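You operate a simulated robot arm through the tools that you are given. There is no shell and no other tool. Be economical: measure what you need, move in short steps, check, and stop when the job is done.

You are at the controls of a simulated robot arm. One attempt, no reset.

Task
Take the pod out of the pot into the green tray, put the white one in and lock the lid. Set down upright: purple pod.

It is judged by the outcome, as a careful person would: the job done as asked, and still so three seconds after it is handed in. It fails if anything else is knocked over, pushed out of place, dropped, spilled or broken. A push-on lid holds only when it is set on centred and level and pressed home; a screw cap is set on level and turned clockwise until tight.

Robot
A 7-joint arm with a three-finger gripper on a trunk, on a base that drives. Base frame: it is fixed to the floor where the robot stands at the start and does not move with it; the origin is under the middle of the robot, x ahead of it, y to its left, z up. Units: cm, degrees, N and s.
With the tool pointing down near the work surface it reaches from about 10 to 86 cm from the robot's upright axis, wherever it stands. Its first joint turns from -166.0 to 166.0 degrees. Places, roughly: green tray [110, -30, 90]; lid latch [130, -10, 100]; pressure pot [130, 0, 90]; purple pod [125, 0, 100]; vent knob [140, -10, 90]. Payload 2.69 kg.
The TCP is the grasp point between the finger pads, 2.9 cm short of the fingertips. In the tool frame z runs along the fingers and y along their closing line. Largest opening 12 cm; the body of the gripper starts 7.8 cm behind the TCP.
Orientation is that of the tool frame in the base frame, as [roll, pitch, yaw] about the fixed x, y, z axes, in that order (R = Rz(yaw) Ry(pitch) Rx(roll)). With the fingers straight down and closing along the base's y, the tool's x points along the base's -x, its y along +y and its z along -z.

Tools
- The arm moves only by the tool arm_command. Its argument "moves" is a list of rows, each an object of numbers (a shift or turn left out is 0, a gripper value left out holds the last): "rx", "ry", "rz": the turn, a rotation vector about the tool's x, y, z in degrees; "x", "y", "z": the shift along the tool's x, y, z in m; "gripper": the closure in counts, from 0 (fully open) to 255 (shut). In form: [{"rx": .., "ry": .., "rz": .., "x": .., "y": .., "z": .., "gripper": ..}, ...]. A call has 1 to 10 rows; each row shifts and turns the commanded pose from where the row before left it, along the tool's axes as they then stand. Rows are played at 5 a second. More than 5 cm and 8.6 degrees between two rows, or a gripper value outside its range, and nothing of the call is played. Where a pose cannot be reached the arm comes as near as it can. A force on the tool above 90 N (or 10 N above the force at the start of the call, whichever is more), or a blocked arm, ends the call early, and 0.2 s more pass. Each finger halts on what it meets, pressing with about 21 N; the grip force reading is that of the motor and also rises with nothing between the fingers. The clock runs only during rows and for 0.2 s after the last one: add rows that do not move to give the fingers time. It gives the time, the measured TCP pose, the force on the tool (base axes), the opening and the grip force at its end, in the units of the frame above (readings bear some noise), with the torque about the TCP (base axes, N m) and any sound that the robot's microphone picked up.
- Cameras (640 x 400 px; columns grow to the right, rows downward): "scene" is now at [24.57, -1.36, 119.76]; the picture's right is [-0.14, -0.99, 0.00], its down [-0.42, 0.06, -0.91] and it looks along [0.90, -0.13, -0.42] (base axes); focal length 267 px, centre (320, 200). "wrist" rides on the gripper at [6.3, 0, -10.4] in the tool frame; the picture's right is [0.00, 1.00, 0.00], its down [-0.83, 0.00, -0.56] and it looks along [-0.56, 0.00, 0.83] (tool axes); focal length 275 px, centre (320, 200). There is no depth. A picture from a camera that has moved, and an enlarged one, comes with that camera's place and axes in the base frame and with its lens.
- camera(camera): a new picture of that camera. The clock stands still meanwhile.
- slide_trunk(by): slides the trunk up (or, below 0, down) by that many cm; the arm and the scene camera ride with it, the base frame stays. It gives what a move gives, with no picture.
- base_move(legs): drives the robot by 1 to 6 legs, each [ahead, left, turn to the left] in cm, cm and degrees, along the robot's own axes; the way and the turn of a leg run together, so that a leg with both is an arc; at most 150 cm and 180 degrees a leg. The arm and the cameras ride along, it lands a little off, and it stops where it bumps. It gives what a move gives.
- pan_tilt(pan, tilt): turns the head with the scene camera to pan (to the left, within 86 degrees either way) and tilt (down, from -29 to 69), counted from straight ahead of the robot. It gives what a move gives.
- inspect(camera, box): a new picture of the part [left, top, right, bottom] of that camera's present view, enlarged. The clock stands still meanwhile.
- close_job(): hands the job in; it is judged then, once.

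Work in short steps. Places have to be worked out from the pictures, the camera data and where the tool is seen: move nearer, look again, correct. Check each grasp and each placing, and mend what went wrong. You have 120 turns and 78 pictures in all, those below and enlarged ones among them. Open the gripper and draw the arm clear of the work before you hand the job in, unless the task says otherwise; then end with one line.

The tools are called after ">>>" as name(argument=value, ...) on one line, values as JSON. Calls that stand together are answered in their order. arm_command: Moves the arm, as the interface text tells. Its arguments: {"type":"object","properties":{"moves":{"type":"array"}},"required":["moves"]} The other tools are called the same way: slide_trunk (by) slides the trunk up or down; base_move (legs) drives the base; pan_tilt (pan, tilt) turns the head that bears the scene camera; camera (camera) takes a picture; inspect (camera, box) takes an enlarged picture of a part of a camera's view; close_job () hands the job in.

At the start:

```text
time_s: 0.0
ee_pos: [51.47, -16.39, 99.94]
orientation: [180.0, 0.1, -180.0]
wrist_force: [-0.3, -0.4, -0.4]
wrist_torque: [0.02, 0.03, -0.01]
opening: 11.99
finger_force: 0.0
trunk travel left (down, up): [-42.8, 18.5]
robot x, y, heading: [-0.33, -0.42, 0.2]
head pan, tilt: [-8.2, 25.0]
```

scene: 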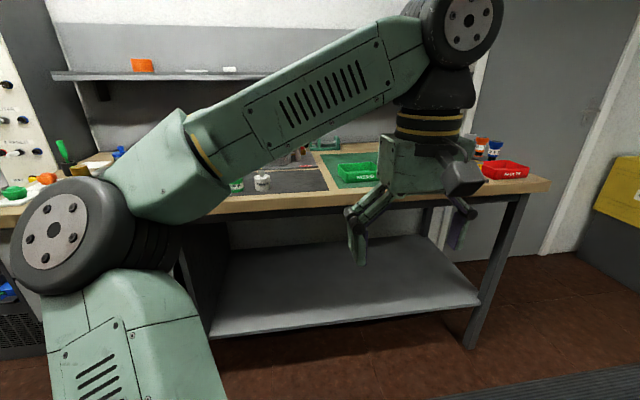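
wrist: 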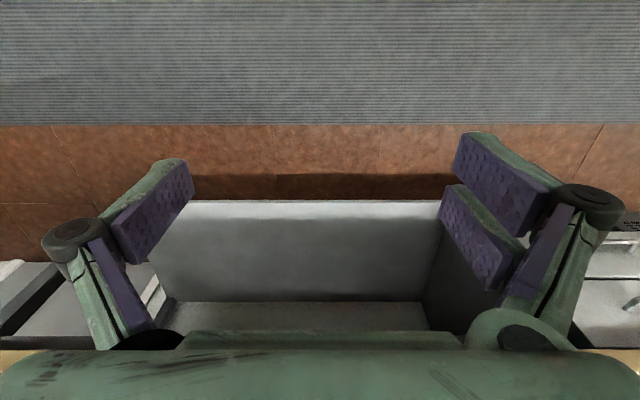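

The bench is out of reach and the arm blocks the view. I'll raise the trunk, then drive 25 cm nearer.

>>> slide_trunk(by=15)

>>> base_move(legs=[[25, 0, 0]])

>>> pan_tilt(pan=15, tilt=30)

>>> camera(camera="scene")

```text
time_s: 1.8
ee_pos: [51.46, -16.49, 114.85]
orientation: [-180.0, 0.0, 180.0]
wrist_force: [0.3, 0.5, 0.3]
wrist_torque: [0.05, 0.0, 0.0]
opening: 11.99
finger_force: 0.0
trunk travel left (down, up): [-57.8, 3.5]
robot x, y, heading: [-0.35, 0.04, -0.1]
head pan, tilt: [-8.2, 25.0]
```

```text
time_s: 3.5
ee_pos: [75.64, -16.45, 114.86]
orientation: [179.9, 0.0, -180.0]
wrist_force: [-0.4, 0.6, 0.3]
wrist_torque: [0.01, 0.0, 0.01]
opening: 12.01
finger_force: 0.1
trunk travel left (down, up): [-57.8, 3.5]
robot x, y, heading: [24.22, -0.12, -0.2]
head pan, tilt: [-8.2, 25.0]
```

```text
time_s: 4.4
ee_pos: [75.67, -16.47, 115.03]
orientation: [-180.0, 0.0, -180.0]
wrist_force: [-0.3, 0.5, 1.0]
wrist_torque: [0.0, 0.01, 0.01]
opening: 12.01
finger_force: 0.0
trunk travel left (down, up): [-57.8, 3.5]
robot x, y, heading: [24.09, 0.36, -0.3]
head pan, tilt: [15.0, 30.0]
```

```text
75 pictures are left
camera scene: at [48.32, 2.32, 133.96], right [0.26, -0.97, 0.0], down [-0.48, -0.13, -0.87], along [0.84, 0.22, -0.5], focal length 267 px, centre (320, 200)
```

scene: 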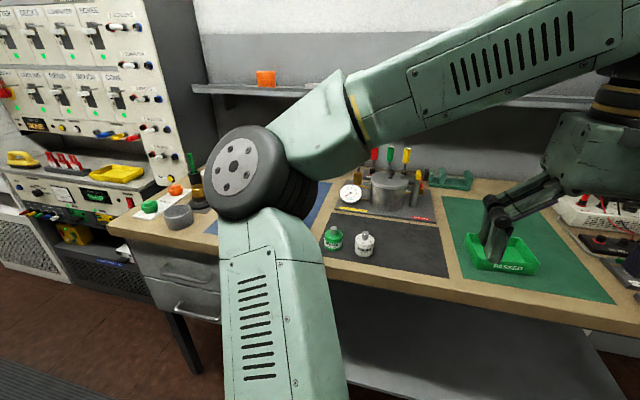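

I can see the pot, with green and white pods in front. Taking a closer look.

>>> inspect(camera="scene", box=[300, 140, 540, 290])

>>> camera(camera="wrist")

```text
2.67 times, centred on (420, 215) of scene
camera zoom: at [48.32, 2.32, 133.96], right [0.26, -0.97, 0.0], down [-0.48, -0.13, -0.87], along [0.84, 0.22, -0.5], focal length 712 px, centre (53, 160)
```

zoom: 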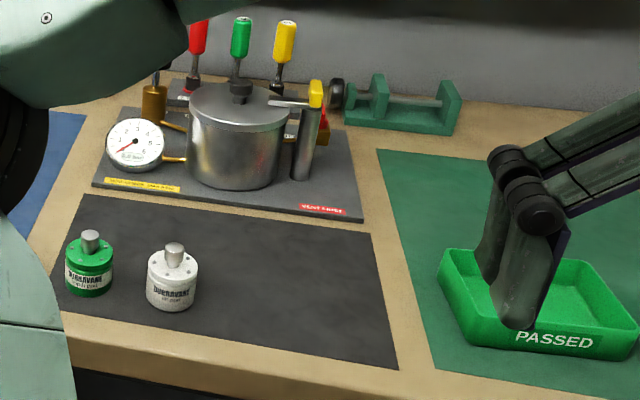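

```text
73 pictures are left
camera wrist: at [69.36, -16.42, 125.39], right [-0.01, 1.0, 0.0], down [0.83, 0.0, 0.56], along [0.56, 0.0, -0.83], focal length 275 px, centre (320, 200)
```

wrist: 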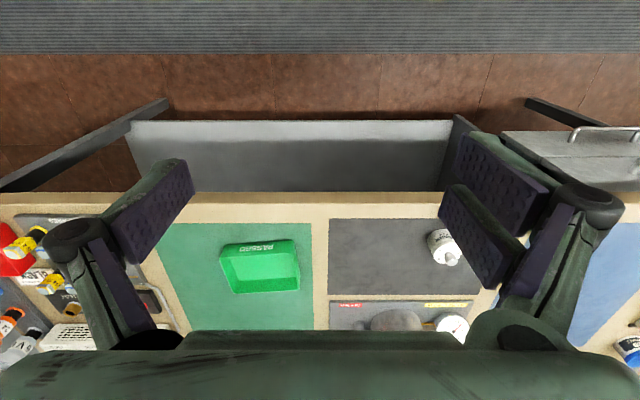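

Table edge is about x=94, top about z=87. Driving 24 cm nearer, keeping the hand high.

>>> base_move(legs=[[24, 0, 0]])

>>> pan_tilt(pan=5, tilt=40)

>>> camera(camera="scene")

>>> camera(camera="wrist")

```text
time_s: 6.2
ee_pos: [99.86, -16.65, 114.96]
orientation: [-180.0, 0.0, 179.8]
wrist_force: [-0.9, 0.5, -0.1]
wrist_torque: [0.02, 0.01, -0.03]
opening: 12.0
finger_force: 0.1
trunk travel left (down, up): [-57.8, 3.5]
robot x, y, heading: [47.98, 0.01, -0.2]
head pan, tilt: [15.0, 30.0]
```

```text
time_s: 6.9
ee_pos: [99.68, -16.74, 115.04]
orientation: [179.9, 0.1, 179.8]
wrist_force: [-0.2, 0.4, -0.8]
wrist_torque: [-0.01, 0.04, -0.04]
opening: 12.0
finger_force: 0.0
trunk travel left (down, up): [-57.8, 3.5]
robot x, y, heading: [48.23, 0.1, -0.3]
head pan, tilt: [5.0, 40.0]
```

```text
72 pictures are left
camera scene: at [72.31, 0.59, 132.42], right [0.08, -1.0, 0.0], down [-0.64, -0.05, -0.77], along [0.76, 0.06, -0.64], focal length 267 px, centre (320, 200)
```

scene: 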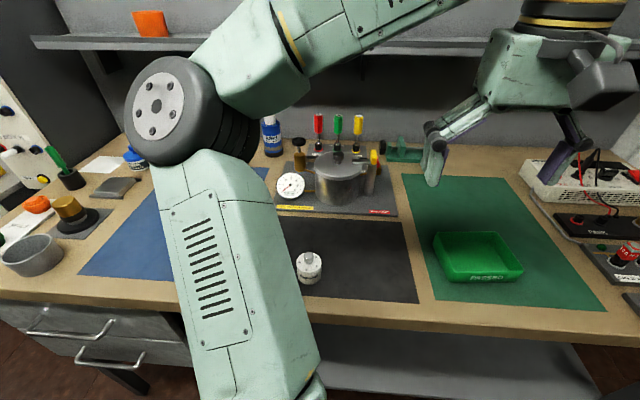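

```text
71 pictures are left
camera wrist: at [93.53, -16.66, 125.39], right [0.0, 1.0, 0.0], down [0.83, 0.0, 0.56], along [0.56, 0.0, -0.83], focal length 275 px, centre (320, 200)
```

wrist: 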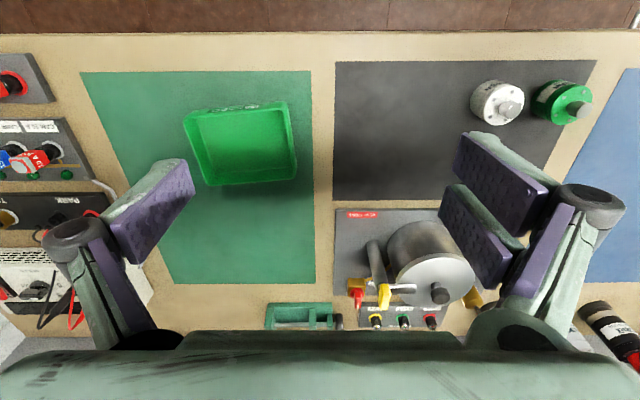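

Inspecting the pot from both cameras to understand latch, vent and lid.

>>> inspect(camera="scene", box=[255, 100, 431, 220])

>>> inspect(camera="wrist", box=[320, 200, 520, 340])

```text
3.33 times, centred on (343, 160) of scene
camera zoom: at [72.31, 0.59, 132.42], right [0.08, -1.0, 0.0], down [-0.64, -0.05, -0.77], along [0.76, 0.06, -0.64], focal length 890 px, centre (243, 333)
```

zoom: 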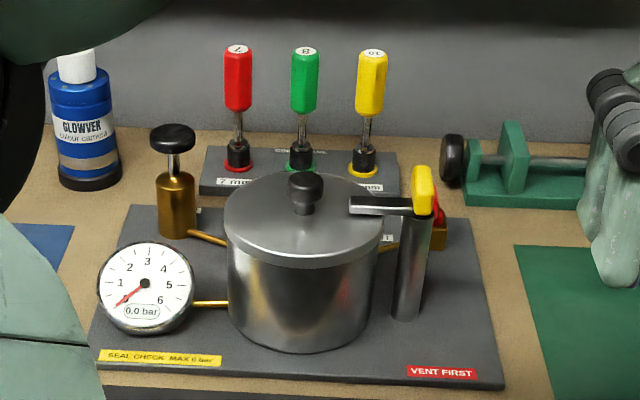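

```text
2.86 times, centred on (420, 270) of wrist
camera zoom: at [93.53, -16.66, 125.39], right [0.0, 1.0, 0.0], down [0.83, 0.0, 0.56], along [0.56, 0.0, -0.83], focal length 786 px, centre (34, 0)
```

zoom: 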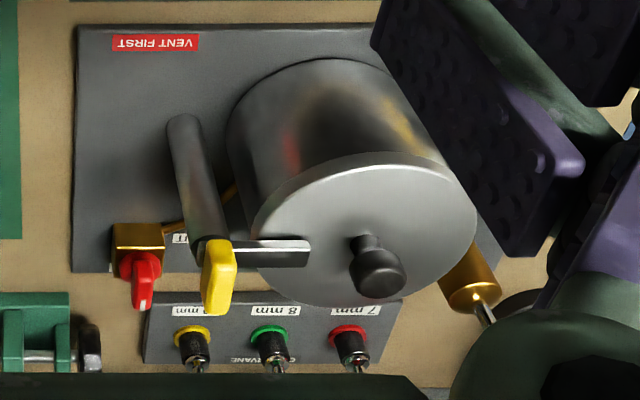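

Gauge seems to read 0.0 bar, lid centre at about (126, 0.4, 98), the latch pillar near (127, -7.5). I'll bring the wrist camera over the pot for a close look.

>>> arm_command(moves=[{"x": -0.03, "y": 0.03, "z": -0.0125}, {"x": -0.03, "y": 0.03, "z": -0.0125}, {"x": -0.03, "y": 0.03, "z": -0.0125}, {"x": -0.02, "y": 0.03, "z": -0.0125}, {}])

>>> camera(camera="wrist")

>>> inspect(camera="wrist", box=[180, 100, 480, 340])

```text
time_s: 8.1
ee_pos: [110.24, -4.32, 115.59]
orientation: [-179.7, 0.2, 179.7]
wrist_force: [-0.8, 0.6, 0.1]
wrist_torque: [0.0, 0.0, -0.01]
opening: 12.01
finger_force: 0.1
out of reach, approached as far as the arm can: row 2, 3, 4
trunk travel left (down, up): [-57.8, 3.5]
robot x, y, heading: [48.35, -0.28, -0.2]
head pan, tilt: [5.0, 40.0]
```

```text
68 pictures are left
camera wrist: at [103.92, -4.28, 126.0], right [0.0, 1.0, 0.0], down [0.83, 0.0, 0.56], along [0.56, 0.0, -0.83], focal length 275 px, centre (320, 200)
```

wrist: 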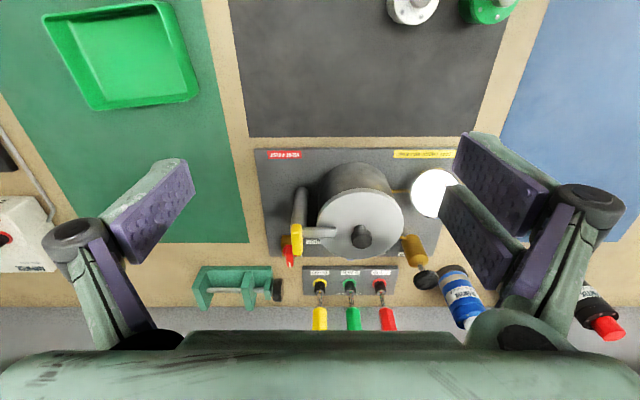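

```text
1.67 times, centred on (330, 220) of wrist
camera zoom: at [103.92, -4.28, 126.0], right [0.0, 1.0, 0.0], down [0.83, 0.0, 0.56], along [0.56, 0.0, -0.83], focal length 459 px, centre (303, 167)
```

zoom: 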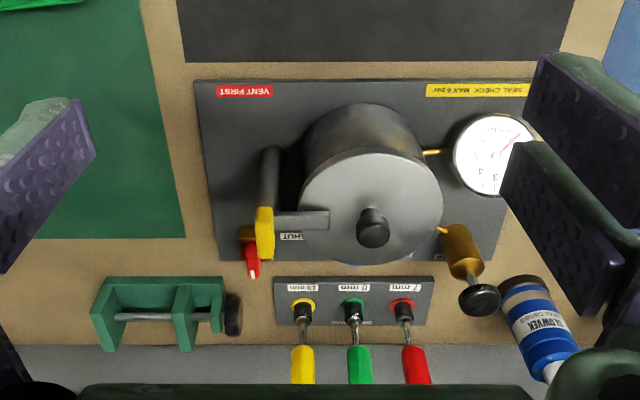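

Reading the gauge, the labels and the vent more closely from the scene camera.

>>> inspect(camera="scene", box=[265, 135, 405, 222])

>>> inspect(camera="wrist", box=[280, 190, 380, 270])

```text
4.57 times, centred on (335, 178) of scene
camera zoom: at [72.3, 0.57, 132.42], right [0.08, -1.0, 0.0], down [-0.64, -0.05, -0.77], along [0.76, 0.06, -0.64], focal length 1220 px, centre (251, 298)
```

zoom: 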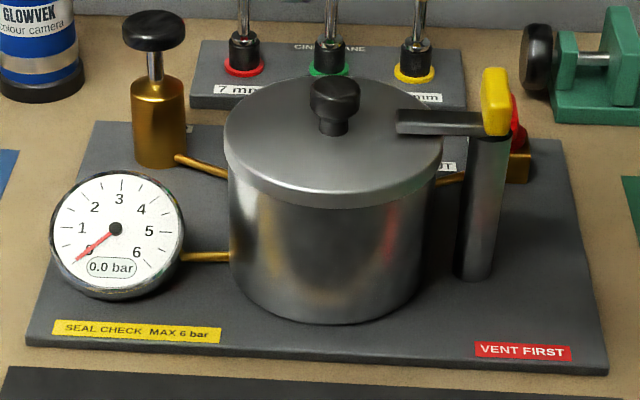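

```text
5.00 times, centred on (330, 230) of wrist
camera zoom: at [103.92, -4.28, 126.0], right [0.0, 1.0, 0.0], down [0.83, 0.0, 0.56], along [0.56, 0.0, -0.83], focal length 1376 px, centre (270, 50)
```

zoom: 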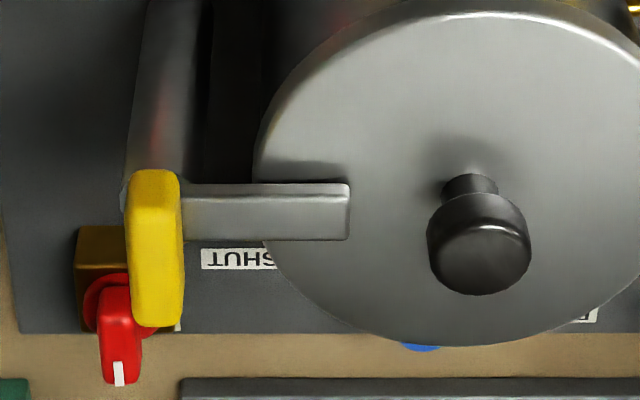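

The gauge is at zero, so there's no pressure. Driving 10 cm closer for better reach.

>>> base_move(legs=[[10, 0, 0]])

>>> arm_command(moves=[{}])

>>> camera(camera="wrist")

>>> camera(camera="scene")

```text
time_s: 9.3
ee_pos: [119.99, -4.53, 115.58]
orientation: [-179.8, 0.2, 179.7]
wrist_force: [0.4, -0.2, 0.2]
wrist_torque: [0.04, 0.03, -0.01]
opening: 12.0
finger_force: 0.0
trunk travel left (down, up): [-57.8, 3.5]
robot x, y, heading: [58.23, -0.1, -0.3]
head pan, tilt: [5.0, 40.0]
```

```text
time_s: 9.7
ee_pos: [120.0, -4.44, 115.64]
orientation: [-179.8, 0.2, 179.6]
wrist_force: [0.3, -0.8, -0.1]
wrist_torque: [-0.03, 0.01, 0.0]
opening: 12.01
finger_force: 0.1
trunk travel left (down, up): [-57.8, 3.5]
robot x, y, heading: [58.25, -0.11, -0.0]
head pan, tilt: [5.0, 40.0]
```

```text
64 pictures are left
camera wrist: at [113.69, -4.41, 125.98], right [0.0, 1.0, 0.0], down [0.83, 0.0, 0.56], along [0.56, 0.0, -0.83], focal length 275 px, centre (320, 200)
```

wrist: 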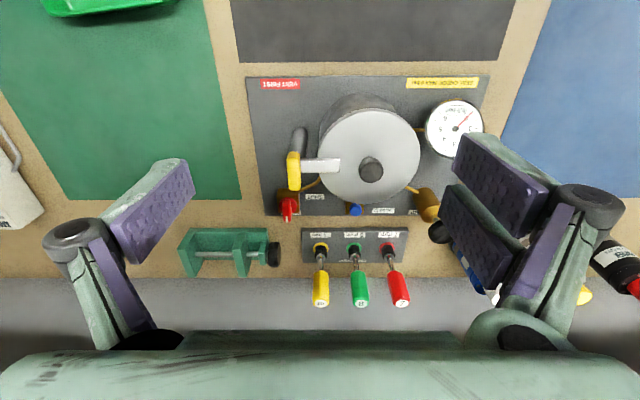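

```text
63 pictures are left
camera scene: at [82.1, 0.51, 132.41], right [0.08, -1.0, 0.0], down [-0.64, -0.05, -0.77], along [0.76, 0.06, -0.64], focal length 267 px, centre (320, 200)
```

scene: 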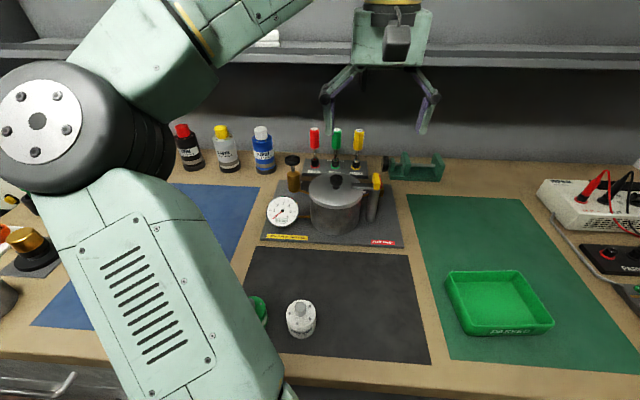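

>>> inspect(camera="wrist", box=[260, 110, 440, 230])

>>> inspect(camera="scene", box=[250, 120, 450, 255])

```text
3.33 times, centred on (350, 170) of wrist
camera zoom: at [113.69, -4.41, 125.98], right [0.0, 1.0, 0.0], down [0.83, 0.0, 0.56], along [0.56, 0.0, -0.83], focal length 918 px, centre (220, 300)
```

zoom: 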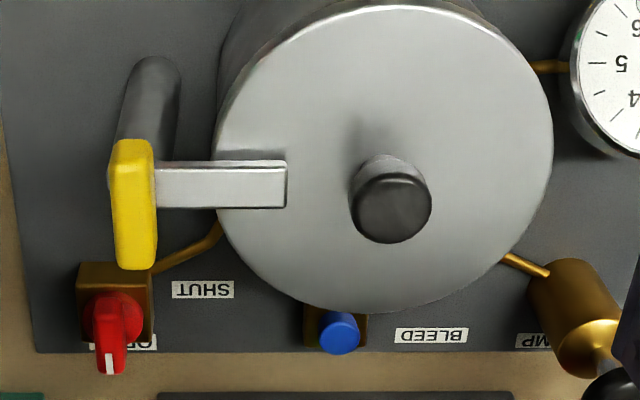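

```text
2.96 times, centred on (350, 188) of scene
camera zoom: at [82.1, 0.51, 132.41], right [0.08, -1.0, 0.0], down [-0.64, -0.05, -0.77], along [0.76, 0.06, -0.64], focal length 791 px, centre (231, 237)
```

zoom: 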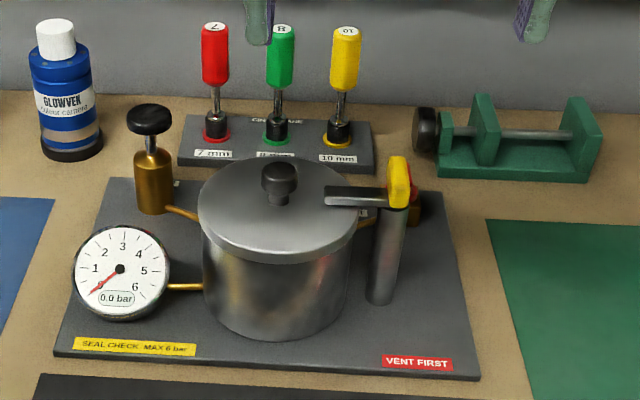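

Vent's white mark points to "OPEN" and the gauge reads 0, so it's vented already. The latch handle seems centred at about (127.7, -7.8, 100) with its bar along +y over the lid. I'll bring the hand above the handle with its fingers closing along x.

>>> arm_command(moves=[{"x": -0.038, "y": -0.017, "z": 0.015}, {"x": -0.038, "y": -0.017, "z": 0.015}, {"rz": 8.5}, {"rz": 8.5}, {"rz": 8.5}, {"rz": 8.5}, {"rz": 8.5}, {"rz": 8.5}, {"rz": 8.5}, {"rz": 8.5}])

>>> arm_command(moves=[{"rz": 8.5, "gripper": 60}, {"rz": 8.5}, {"rz": 5}, {}, {}])

>>> camera(camera="wrist")

>>> inspect(camera="scene", box=[250, 120, 450, 255])

```text
time_s: 11.9
ee_pos: [119.85, -12.9, 108.09]
orientation: [179.9, 0.4, 111.8]
wrist_force: [0.0, -0.3, -0.1]
wrist_torque: [0.01, -0.03, 0.02]
opening: 11.99
finger_force: 0.0
out of reach, approached as far as the arm can: row 8, 9, 10
trunk travel left (down, up): [-57.8, 3.5]
robot x, y, heading: [58.55, -0.25, -0.4]
head pan, tilt: [5.0, 40.0]
```

```text
time_s: 13.1
ee_pos: [110.87, -17.71, 104.51]
orientation: [179.7, 0.3, 89.8]
wrist_force: [-1.3, -0.6, -0.2]
wrist_torque: [-0.01, -0.01, 0.0]
opening: 9.18
finger_force: 0.0
out of reach, approached as far as the arm can: row 1, 2, 3
trunk travel left (down, up): [-57.8, 3.5]
robot x, y, heading: [57.94, 0.09, -0.3]
head pan, tilt: [5.0, 40.0]
```

```text
60 pictures are left
camera wrist: at [110.91, -11.3, 114.89], right [1.0, 0.0, 0.0], down [0.0, -0.83, 0.56], along [0.0, -0.56, -0.83], focal length 275 px, centre (320, 200)
```

wrist: 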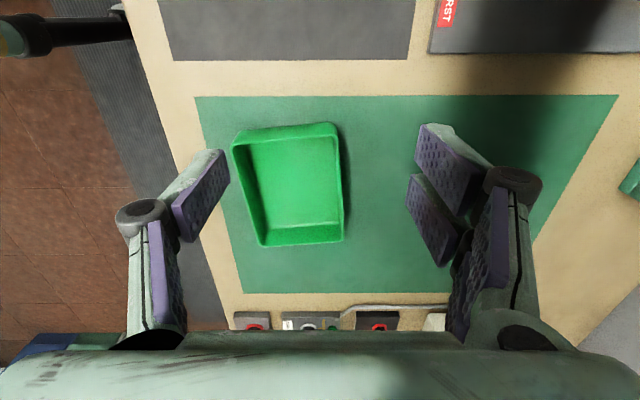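

```text
2.96 times, centred on (350, 188) of scene
camera zoom: at [82.08, 0.51, 132.42], right [0.08, -1.0, 0.0], down [-0.64, -0.05, -0.77], along [0.76, 0.06, -0.64], focal length 791 px, centre (231, 237)
```

zoom: 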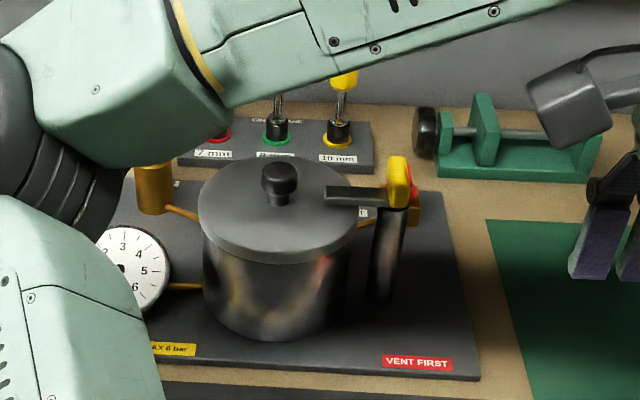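

That yaw direction drags the arm out of reach and brings its links low. I'll turn back while lifting slightly, and plan for the other yaw.

>>> arm_command(moves=[{"rz": -8.5, "z": -0.015}, {"rz": -8.5, "z": -0.015}, {"rz": -8.5, "z": -0.015}, {"rz": -8.5}, {"rz": -8.5}, {}])

>>> arm_command(moves=[{"rz": -8.5}, {"rz": -8.5}, {"rz": -8.5}, {"rz": -8.5}, {"rz": -8.5}, {"rz": -5}, {}])

>>> camera(camera="scene")

```text
time_s: 14.5
ee_pos: [110.84, -17.61, 108.94]
orientation: [180.0, 0.4, 132.3]
wrist_force: [0.1, -0.1, -0.4]
wrist_torque: [-0.01, 0.0, 0.01]
opening: 9.18
finger_force: 0.1
trunk travel left (down, up): [-57.8, 3.5]
robot x, y, heading: [58.2, 0.02, -0.3]
head pan, tilt: [5.0, 40.0]
```

```text
time_s: 16.1
ee_pos: [110.96, -17.6, 109.13]
orientation: [-179.8, 0.3, 179.8]
wrist_force: [0.5, -0.4, -0.1]
wrist_torque: [-0.01, 0.01, 0.01]
opening: 9.17
finger_force: 0.1
trunk travel left (down, up): [-57.8, 3.5]
robot x, y, heading: [58.09, 0.17, -0.1]
head pan, tilt: [5.0, 40.0]
```

```text
58 pictures are left
camera scene: at [82.08, 0.51, 132.42], right [0.08, -1.0, 0.0], down [-0.64, -0.05, -0.77], along [0.76, 0.06, -0.64], focal length 267 px, centre (320, 200)
```

scene: 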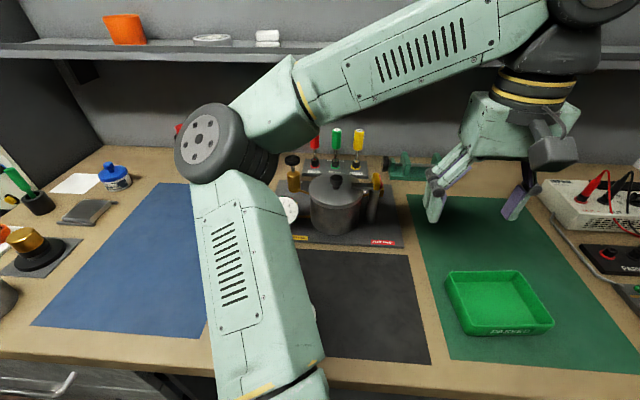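

All intact. Testing the other yaw direction here, up high over the mat.

>>> arm_command(moves=[{"rz": -8.5}, {"rz": -8.5}, {"rz": -8.5}, {"rz": -8.5}, {"rz": -8.5}, {"rz": -8.5}, {"rz": -8.5}, {"rz": -8.5}, {"rz": -8.5}, {"rz": -8.5}])

>>> camera(camera="scene")

```text
time_s: 18.3
ee_pos: [110.92, -17.67, 109.17]
orientation: [-179.9, -0.2, -95.1]
wrist_force: [0.4, 0.1, -0.6]
wrist_torque: [0.0, 0.04, 0.01]
opening: 9.17
finger_force: 0.0
trunk travel left (down, up): [-57.8, 3.5]
robot x, y, heading: [58.18, -0.39, -0.6]
head pan, tilt: [5.0, 40.0]
```

```text
57 pictures are left
camera scene: at [82.07, 0.51, 132.42], right [0.08, -1.0, 0.0], down [-0.64, -0.05, -0.77], along [0.76, 0.06, -0.64], focal length 267 px, centre (320, 200)
```

scene: 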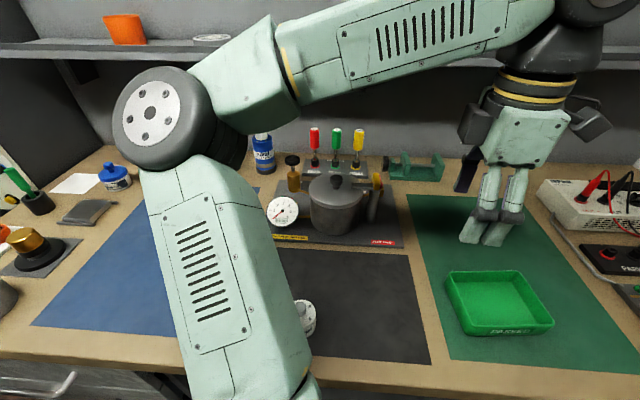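

This yaw works. Moving above the latch handle at the same height, then looking.

>>> arm_command(moves=[{"rz": -5}, {"x": -0.025, "y": -0.042}, {"x": -0.025, "y": -0.042}, {"x": -0.025, "y": -0.042}, {"x": -0.024, "y": -0.041}, {}])

>>> camera(camera="wrist")

>>> camera(camera="scene")

```text
time_s: 19.7
ee_pos: [127.34, -7.74, 109.04]
orientation: [-179.7, -0.1, -90.4]
wrist_force: [0.1, 0.3, -1.0]
wrist_torque: [0.02, -0.01, 0.01]
opening: 9.2
finger_force: 0.1
trunk travel left (down, up): [-57.8, 3.5]
robot x, y, heading: [58.43, 0.02, -0.4]
head pan, tilt: [5.0, 40.0]
```

```text
56 pictures are left
camera wrist: at [127.41, -14.0, 119.32], right [-1.0, 0.0, 0.0], down [0.0, 0.83, 0.55], along [0.0, 0.55, -0.83], focal length 275 px, centre (320, 200)
```

wrist: 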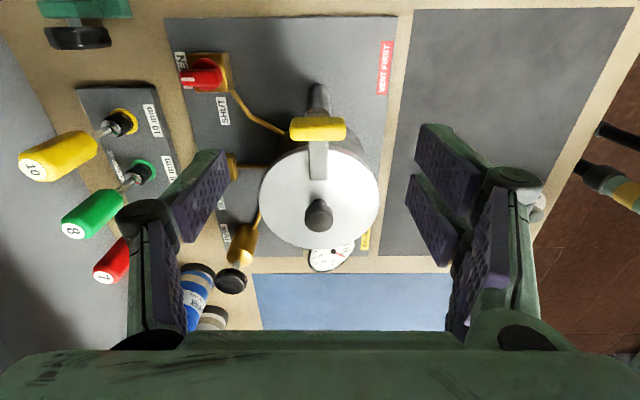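

```text
55 pictures are left
camera scene: at [82.06, 0.51, 132.42], right [0.08, -1.0, 0.0], down [-0.64, -0.05, -0.77], along [0.76, 0.06, -0.64], focal length 267 px, centre (320, 200)
```

scene: 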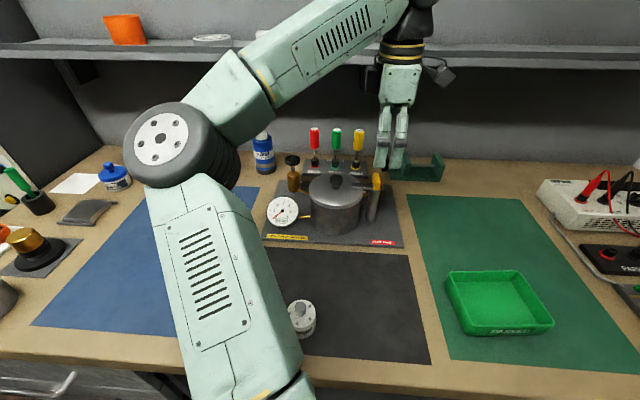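

Vent confirmed at OPEN. The handle is centred at x≈127.4, 4.1 cm long, right under the TCP. I'll narrow the fingers, descend to z≈102 (tips just over lid height), and close.

>>> arm_command(moves=[{"gripper": 120}, {"z": 0.02}, {"z": 0.02}, {"z": 0.02}, {"z": 0.007}, {}])

>>> inspect(camera="scene", box=[300, 130, 440, 225])

>>> inspect(camera="wrist", box=[200, 40, 440, 280])

```text
time_s: 21.1
ee_pos: [127.56, -7.82, 102.23]
orientation: [-179.7, -0.3, -90.2]
wrist_force: [-0.3, -0.4, 0.0]
wrist_torque: [0.0, -0.03, 0.01]
opening: 6.34
finger_force: 0.0
trunk travel left (down, up): [-57.8, 3.5]
robot x, y, heading: [58.02, -0.05, -0.1]
head pan, tilt: [5.0, 40.0]
```

```text
4.21 times, centred on (370, 178) of scene
camera zoom: at [82.07, 0.51, 132.42], right [0.08, -1.0, 0.0], down [-0.64, -0.05, -0.77], along [0.76, 0.06, -0.64], focal length 1124 px, centre (110, 295)
```

zoom: 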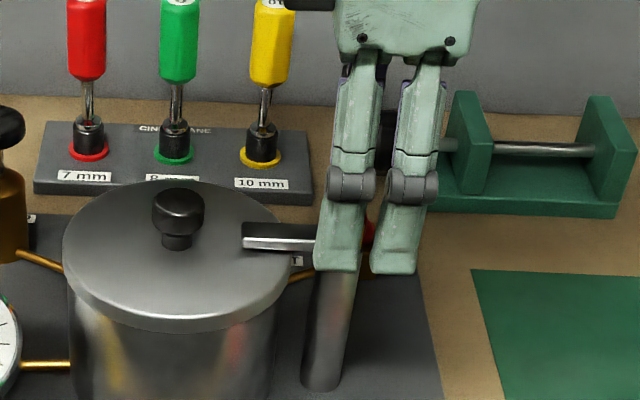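

```text
1.67 times, centred on (320, 160) of wrist
camera zoom: at [127.61, -14.02, 112.74], right [-1.0, 0.0, 0.0], down [0.0, 0.83, 0.55], along [0.0, 0.55, -0.83], focal length 459 px, centre (320, 267)
```

zoom: 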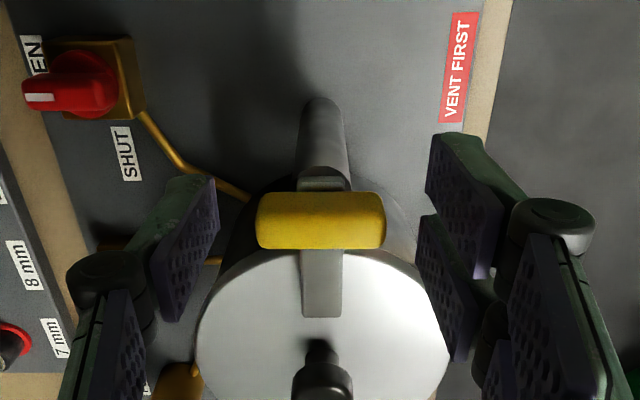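

Handle lies between the fingers, centred. Closing on it.

>>> arm_command(moves=[{"gripper": 190}, {}, {}, {}, {}])

>>> inspect(camera="wrist", box=[200, 40, 440, 280])

```text
time_s: 22.3
ee_pos: [127.52, -7.78, 102.22]
orientation: [-179.9, -0.2, -90.4]
wrist_force: [-4.2, 0.6, -3.1]
wrist_torque: [0.04, 0.16, 0.03]
opening: 3.97
finger_force: 44.9
trunk travel left (down, up): [-57.8, 3.5]
robot x, y, heading: [57.98, 0.07, -0.4]
head pan, tilt: [5.0, 40.0]
```

```text
1.67 times, centred on (320, 160) of wrist
camera zoom: at [127.58, -14.02, 112.75], right [-1.0, 0.0, 0.0], down [0.0, 0.83, 0.55], along [0.0, 0.55, -0.83], focal length 459 px, centre (320, 267)
```

zoom: 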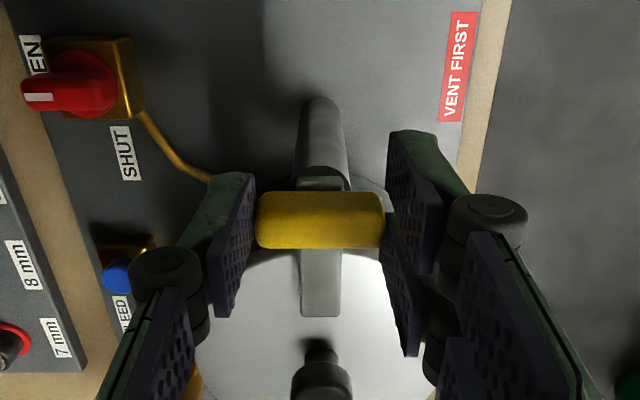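

Gripped (3.97 cm). Trying a small clockwise turn and watching the torque.

>>> arm_command(moves=[{"rz": 4}, {"rz": 4}, {"rz": 4}, {}])

>>> inspect(camera="wrist", box=[200, 40, 440, 280])

```text
time_s: 23.3
ee_pos: [127.47, -7.77, 102.35]
orientation: [180.0, -0.3, -102.3]
wrist_force: [-29.8, 5.8, -15.0]
wrist_torque: [-0.26, 0.63, 0.15]
opening: 3.98
finger_force: 44.6
trunk travel left (down, up): [-57.8, 3.5]
robot x, y, heading: [58.39, -0.12, -0.2]
head pan, tilt: [5.0, 40.0]
```

```text
1.67 times, centred on (320, 160) of wrist
camera zoom: at [126.2, -13.88, 112.75], right [-0.98, 0.21, 0.0], down [0.18, 0.81, 0.55], along [0.12, 0.54, -0.83], focal length 459 px, centre (320, 267)
```

zoom: 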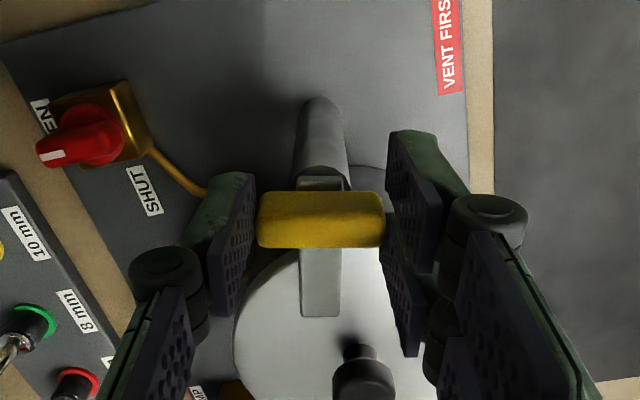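

The latch turns with the hand; there's a sideways load of 30 N, so I'll ease 1 mm toward -x to find the true axis.

>>> arm_command(moves=[{"y": 0.001}, {}])

```text
time_s: 23.9
ee_pos: [127.53, -7.84, 102.34]
orientation: [-179.9, -0.2, -102.4]
wrist_force: [-30.6, 7.8, -23.0]
wrist_torque: [0.17, 0.6, 0.15]
opening: 3.96
finger_force: 44.5
trunk travel left (down, up): [-57.8, 3.5]
robot x, y, heading: [58.16, -0.12, -0.6]
head pan, tilt: [5.0, 40.0]
```

>>> arm_command(moves=[{"rz": 4, "z": 0.001}, {"rz": 4}, {"rz": 4}, {}])

```text
time_s: 24.9
ee_pos: [127.34, -7.71, 102.28]
orientation: [180.0, -0.2, -114.4]
wrist_force: [-34.4, 12.1, -19.8]
wrist_torque: [-0.39, 0.88, 0.2]
opening: 4.0
finger_force: 44.6
trunk travel left (down, up): [-57.8, 3.5]
robot x, y, heading: [58.22, -0.43, -0.4]
head pan, tilt: [5.0, 40.0]
```

The load stays along the finger line; easing 2 mm that way while turning on.

>>> arm_command(moves=[{"rz": 6, "y": 0.001}, {"rz": 6, "y": 0.001}, {"rz": 6}, {}])

>>> inspect(camera="scene", box=[300, 130, 440, 225])

```text
time_s: 25.9
ee_pos: [127.29, -7.76, 102.32]
orientation: [-179.8, 0.0, -132.4]
wrist_force: [-28.8, 10.0, -15.6]
wrist_torque: [-0.14, 1.05, 0.14]
opening: 3.97
finger_force: 44.9
trunk travel left (down, up): [-57.8, 3.5]
robot x, y, heading: [58.37, -0.25, -0.1]
head pan, tilt: [5.0, 40.0]
```

```text
4.21 times, centred on (370, 178) of scene
camera zoom: at [81.96, 0.59, 132.45], right [0.08, -1.0, 0.0], down [-0.64, -0.05, -0.77], along [0.76, 0.06, -0.64], focal length 1124 px, centre (110, 295)
```

zoom: 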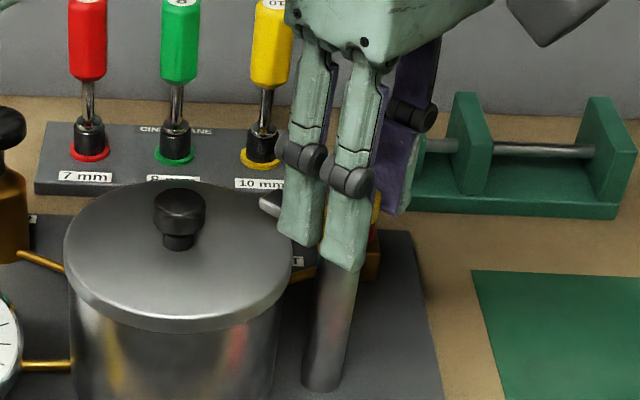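

Latch is swinging off the lid. Continuing the remaining turn.

>>> arm_command(moves=[{"rz": 6, "y": 0.0005}, {"rz": 6, "y": 0.0005}, {"rz": 6}, {"rz": 6}, {}])

>>> arm_command(moves=[{"rz": 6}, {"rz": 6}, {"rz": 6}, {}])

>>> inspect(camera="scene", box=[300, 130, 440, 225])

```text
time_s: 27.1
ee_pos: [127.11, -7.54, 102.31]
orientation: [179.9, -0.1, -156.4]
wrist_force: [-33.0, 16.9, -16.8]
wrist_torque: [0.23, 0.71, 0.11]
opening: 3.96
finger_force: 44.9
trunk travel left (down, up): [-57.8, 3.5]
robot x, y, heading: [58.07, -0.05, -0.1]
head pan, tilt: [5.0, 40.0]
```

```text
time_s: 28.1
ee_pos: [127.14, -7.37, 102.42]
orientation: [179.9, 0.0, -174.3]
wrist_force: [-26.6, 21.5, -12.3]
wrist_torque: [0.41, 1.09, 0.05]
opening: 3.96
finger_force: 45.1
trunk travel left (down, up): [-57.8, 3.5]
robot x, y, heading: [58.16, 0.08, -0.3]
head pan, tilt: [5.0, 40.0]
```

```text
4.21 times, centred on (370, 178) of scene
camera zoom: at [81.96, 0.7, 132.44], right [0.08, -1.0, 0.0], down [-0.64, -0.05, -0.77], along [0.76, 0.06, -0.64], focal length 1124 px, centre (110, 295)
```

zoom: 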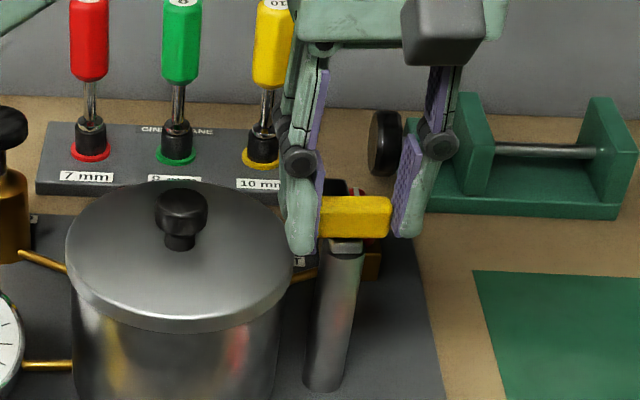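

Latch is turned about 84° and off the lid. Releasing and rising.

>>> arm_command(moves=[{"gripper": 130}, {}, {}, {"z": -0.02}, {"z": -0.03}, {"z": -0.02}, {}])

>>> camera(camera="wrist")

>>> camera(camera="scene")

```text
time_s: 29.7
ee_pos: [127.27, -7.66, 109.21]
orientation: [-179.8, 0.1, -174.3]
wrist_force: [-0.9, 0.0, 0.1]
wrist_torque: [0.01, -0.02, -0.02]
opening: 5.86
finger_force: 0.2
trunk travel left (down, up): [-57.8, 3.5]
robot x, y, heading: [58.31, -0.23, -0.4]
head pan, tilt: [5.0, 40.0]
```

```text
48 pictures are left
camera wrist: at [121.1, -8.23, 119.62], right [-0.1, 0.99, 0.0], down [0.83, 0.09, 0.56], along [0.56, 0.05, -0.83], focal length 275 px, centre (320, 200)
```

wrist: 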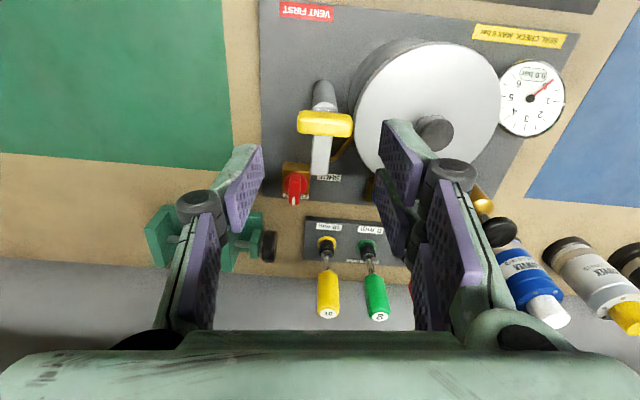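

```text
47 pictures are left
camera scene: at [82.08, 0.51, 132.42], right [0.08, -1.0, 0.0], down [-0.64, -0.05, -0.77], along [0.76, 0.06, -0.64], focal length 267 px, centre (320, 200)
```

scene: 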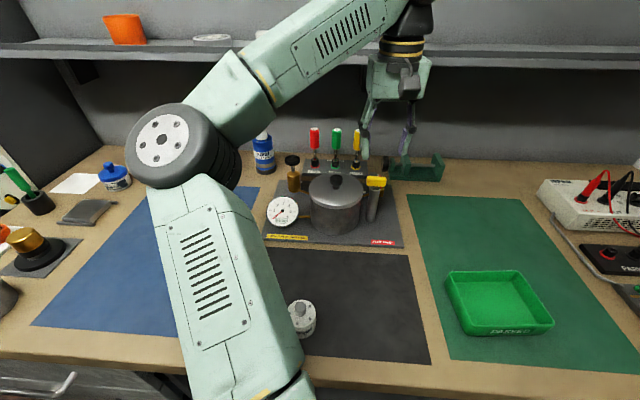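

Latch is clear and the gauge still shows zero. Next: the lid knob at about (126.8, 0.4). Moving above it and partway down, then checking.

>>> arm_command(moves=[{"rz": 5.7}, {"y": 0.04, "x": 0.003}, {"y": 0.041, "x": 0.003}, {"z": 0.035}, {}])

>>> inspect(camera="wrist", box=[200, 40, 440, 280])

>>> inspect(camera="scene", box=[270, 130, 410, 225])

```text
time_s: 30.9
ee_pos: [126.71, 0.47, 105.97]
orientation: [-179.9, 0.3, -180.0]
wrist_force: [-0.1, -0.5, 0.2]
wrist_torque: [0.02, -0.01, -0.01]
opening: 5.88
finger_force: 0.1
trunk travel left (down, up): [-57.8, 3.5]
robot x, y, heading: [57.91, -0.18, -0.4]
head pan, tilt: [5.0, 40.0]
```

```text
1.67 times, centred on (320, 160) of wrist
camera zoom: at [120.41, 0.44, 116.29], right [0.0, 1.0, 0.0], down [0.83, 0.01, 0.56], along [0.56, 0.0, -0.83], focal length 459 px, centre (320, 267)
```

zoom: 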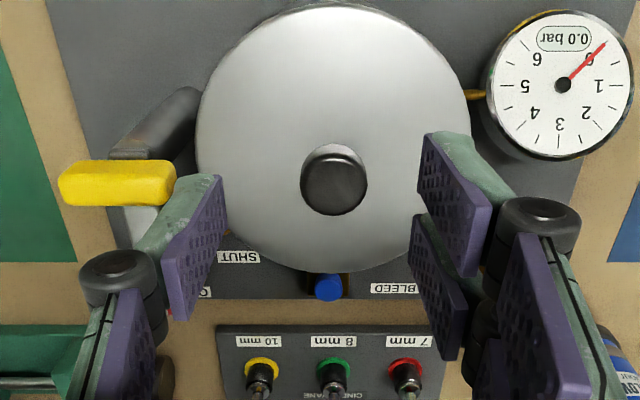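

```text
4.21 times, centred on (340, 178) of scene
camera zoom: at [82.07, 0.51, 132.42], right [0.08, -1.0, 0.0], down [-0.64, -0.05, -0.77], along [0.76, 0.06, -0.64], focal length 1124 px, centre (236, 295)
```

zoom: 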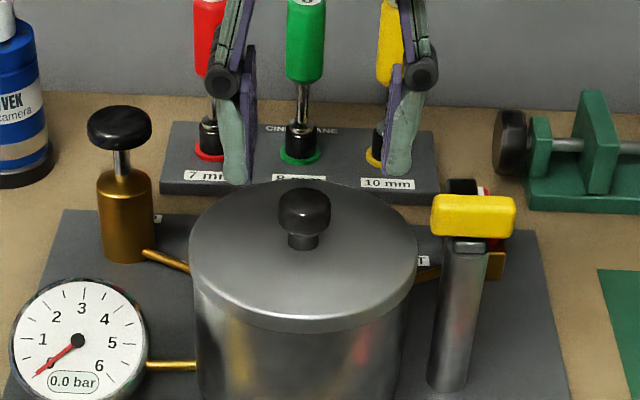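

Knob is at y≈0.95, x≈126.4. Shifting 0.5 cm left, descending to z≈101.7 and gripping.

>>> arm_command(moves=[{"y": 0.005, "x": 0.002}, {"z": 0.022}, {"z": 0.02}, {"gripper": 235}, {}, {}, {}, {}])

>>> inspect(camera="wrist", box=[200, 40, 440, 280])

```text
time_s: 32.7
ee_pos: [126.52, 1.08, 101.56]
orientation: [-179.8, 0.1, 179.9]
wrist_force: [-2.3, -4.4, -0.1]
wrist_torque: [-0.24, 0.11, -0.08]
opening: 2.54
finger_force: 20.5
trunk travel left (down, up): [-57.8, 3.5]
robot x, y, heading: [57.84, 0.03, -0.5]
head pan, tilt: [5.0, 40.0]
heard: snap
```

```text
1.67 times, centred on (320, 160) of wrist
camera zoom: at [120.28, 1.11, 112.01], right [0.0, 1.0, 0.0], down [0.83, 0.01, 0.56], along [0.56, 0.0, -0.83], focal length 459 px, centre (320, 267)
```

zoom: 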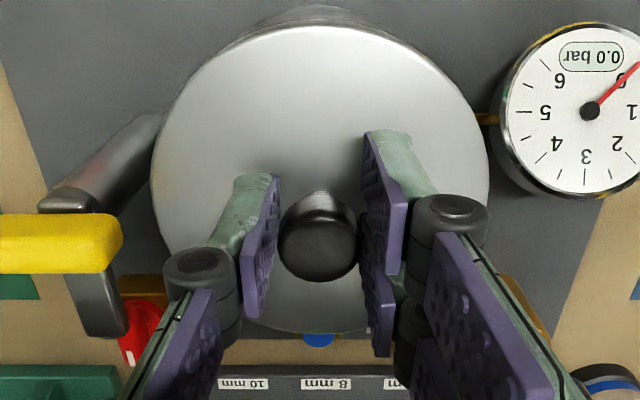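

Knob gripped at 2.5 cm; heard a snap (probably the lid letting go of its seat). Lifting gently and checking.

>>> arm_command(moves=[{"z": -0.005}, {"z": -0.01}, {"z": -0.015}, {}])

>>> inspect(camera="scene", box=[270, 110, 410, 225])

```text
time_s: 33.7
ee_pos: [126.72, 1.09, 104.64]
orientation: [-179.8, 0.1, -180.0]
wrist_force: [-0.2, 0.1, -0.6]
wrist_torque: [-0.01, 0.03, -0.03]
opening: 2.5
finger_force: 20.7
trunk travel left (down, up): [-57.8, 3.5]
robot x, y, heading: [57.97, 0.07, -0.4]
head pan, tilt: [5.0, 40.0]
```

```text
3.48 times, centred on (340, 168) of scene
camera zoom: at [82.09, 0.51, 132.41], right [0.08, -1.0, 0.0], down [-0.64, -0.05, -0.77], along [0.76, 0.06, -0.64], focal length 928 px, centre (250, 313)
```

zoom: 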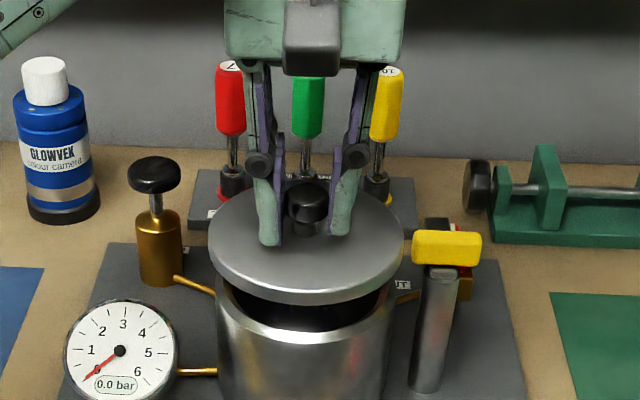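

Lid lifts off level. Raising it and carrying it to the free dark mat near (108, -7.5), then partway down.

>>> arm_command(moves=[{"z": -0.025}, {"z": -0.02}, {"x": 0.045, "y": -0.02}, {"x": 0.045, "y": -0.02}, {"x": 0.045, "y": -0.023}, {"x": 0.045, "y": -0.023}, {"z": 0.04}, {"z": 0.04}, {"z": 0.03}, {}])

>>> camera(camera="scene")

>>> camera(camera="wrist")

```text
refused: row 5 steps farther than a row can; nothing moved
```

```text
42 pictures are left
camera scene: at [82.09, 0.51, 132.41], right [0.08, -1.0, 0.0], down [-0.64, -0.05, -0.77], along [0.76, 0.06, -0.64], focal length 267 px, centre (320, 200)
```

scene: 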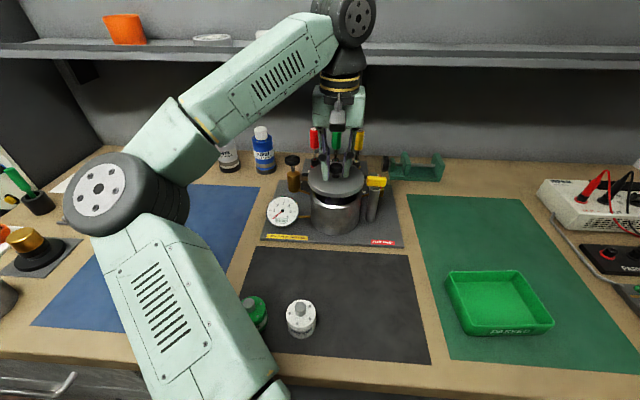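

```text
41 pictures are left
camera wrist: at [120.29, 1.09, 114.92], right [-0.01, 1.0, 0.0], down [0.83, 0.01, 0.56], along [0.56, 0.0, -0.83], focal length 275 px, centre (320, 200)
```

wrist: 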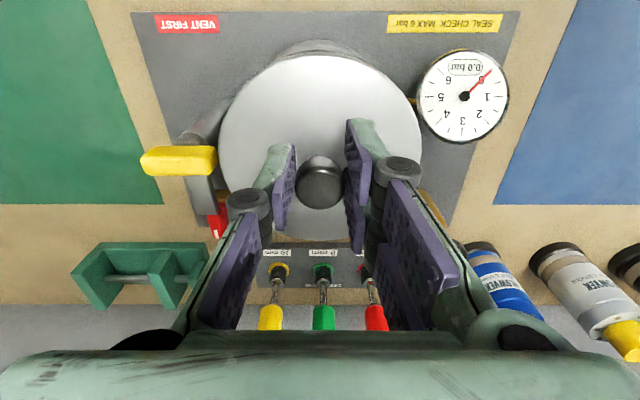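

Row too long; same path with smaller steps.

>>> arm_command(moves=[{"z": -0.025}, {"z": -0.02}, {"x": 0.042, "y": -0.02}, {"x": 0.042, "y": -0.021}, {"x": 0.042, "y": -0.021}, {"x": 0.042, "y": -0.021}, {"x": 0.015}, {"z": 0.04}, {"z": 0.04}, {}])

>>> camera(camera="scene")

```text
time_s: 35.9
ee_pos: [108.11, -7.41, 101.09]
orientation: [-179.8, 0.2, -179.9]
wrist_force: [0.0, 0.2, -1.7]
wrist_torque: [-0.01, 0.03, 0.02]
opening: 2.49
finger_force: 21.0
trunk travel left (down, up): [-57.8, 3.5]
robot x, y, heading: [58.17, -0.14, -0.1]
head pan, tilt: [5.0, 40.0]
```

```text
40 pictures are left
camera scene: at [82.08, 0.51, 132.42], right [0.08, -1.0, 0.0], down [-0.64, -0.05, -0.77], along [0.76, 0.06, -0.64], focal length 267 px, centre (320, 200)
```

scene: 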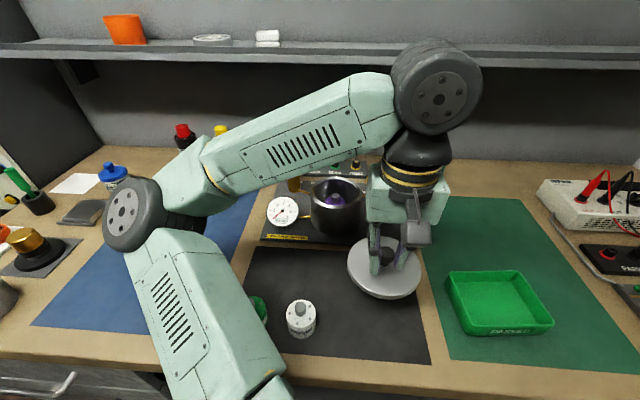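

The purple pod is visible in the pot. Lowering the lid toward the mat, in fine steps at the end.

>>> arm_command(moves=[{"z": 0.03}, {"z": 0.03}, {"z": 0.01}, {}])

>>> inspect(camera="scene", box=[240, 180, 460, 360])

```text
time_s: 36.9
ee_pos: [108.22, -7.49, 94.03]
orientation: [-179.8, 0.1, -179.9]
wrist_force: [0.4, -0.2, -1.1]
wrist_torque: [-0.03, 0.04, 0.0]
opening: 2.49
finger_force: 21.2
trunk travel left (down, up): [-57.8, 3.5]
robot x, y, heading: [58.27, 0.24, -0.1]
head pan, tilt: [5.0, 40.0]
```

```text
2.22 times, centred on (350, 270) of scene
camera zoom: at [82.09, 0.51, 132.42], right [0.08, -1.0, 0.0], down [-0.64, -0.05, -0.77], along [0.76, 0.06, -0.64], focal length 593 px, centre (253, 44)
```

zoom: 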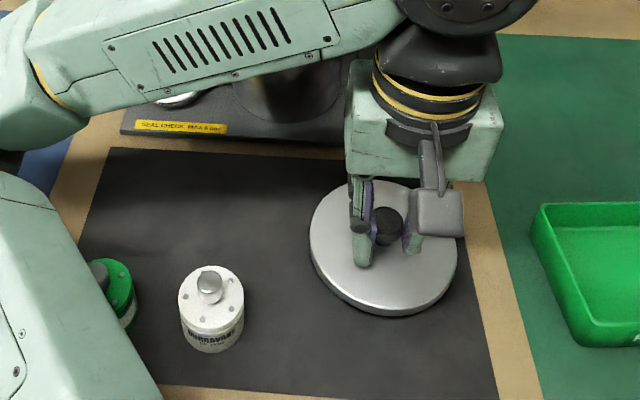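

>>> arm_command(moves=[{"z": 0.005}, {"z": 0.005}, {"z": 0.005}, {"z": 0.005}, {}])

```text
time_s: 38.1
ee_pos: [108.1, -7.5, 92.28]
orientation: [-179.5, 0.6, -180.0]
wrist_force: [0.9, -1.1, 62.6]
wrist_torque: [0.64, 0.18, -0.12]
opening: 2.39
finger_force: 21.0
trunk travel left (down, up): [-57.8, 3.5]
robot x, y, heading: [58.5, 0.31, -0.4]
head pan, tilt: [5.0, 40.0]
```

Lid is on the mat. Easing the pressure, opening, and rising.

>>> arm_command(moves=[{"z": -0.002}, {"gripper": 130}, {}, {}, {}, {"z": -0.04}, {"z": -0.04}, {"z": -0.04}, {}])

>>> camera(camera="scene")

```text
time_s: 40.1
ee_pos: [107.93, -7.56, 104.06]
orientation: [-179.8, 0.2, 180.0]
wrist_force: [0.3, 0.6, 0.2]
wrist_torque: [0.03, 0.02, -0.01]
opening: 5.89
finger_force: 0.0
trunk travel left (down, up): [-57.8, 3.5]
robot x, y, heading: [57.9, 0.05, -0.2]
head pan, tilt: [5.0, 40.0]
```

```text
38 pictures are left
camera scene: at [82.08, 0.51, 132.42], right [0.08, -1.0, 0.0], down [-0.64, -0.05, -0.77], along [0.76, 0.06, -0.64], focal length 267 px, centre (320, 200)
```

scene: 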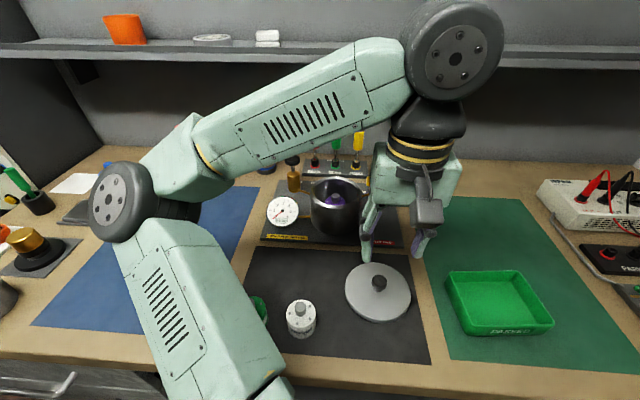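

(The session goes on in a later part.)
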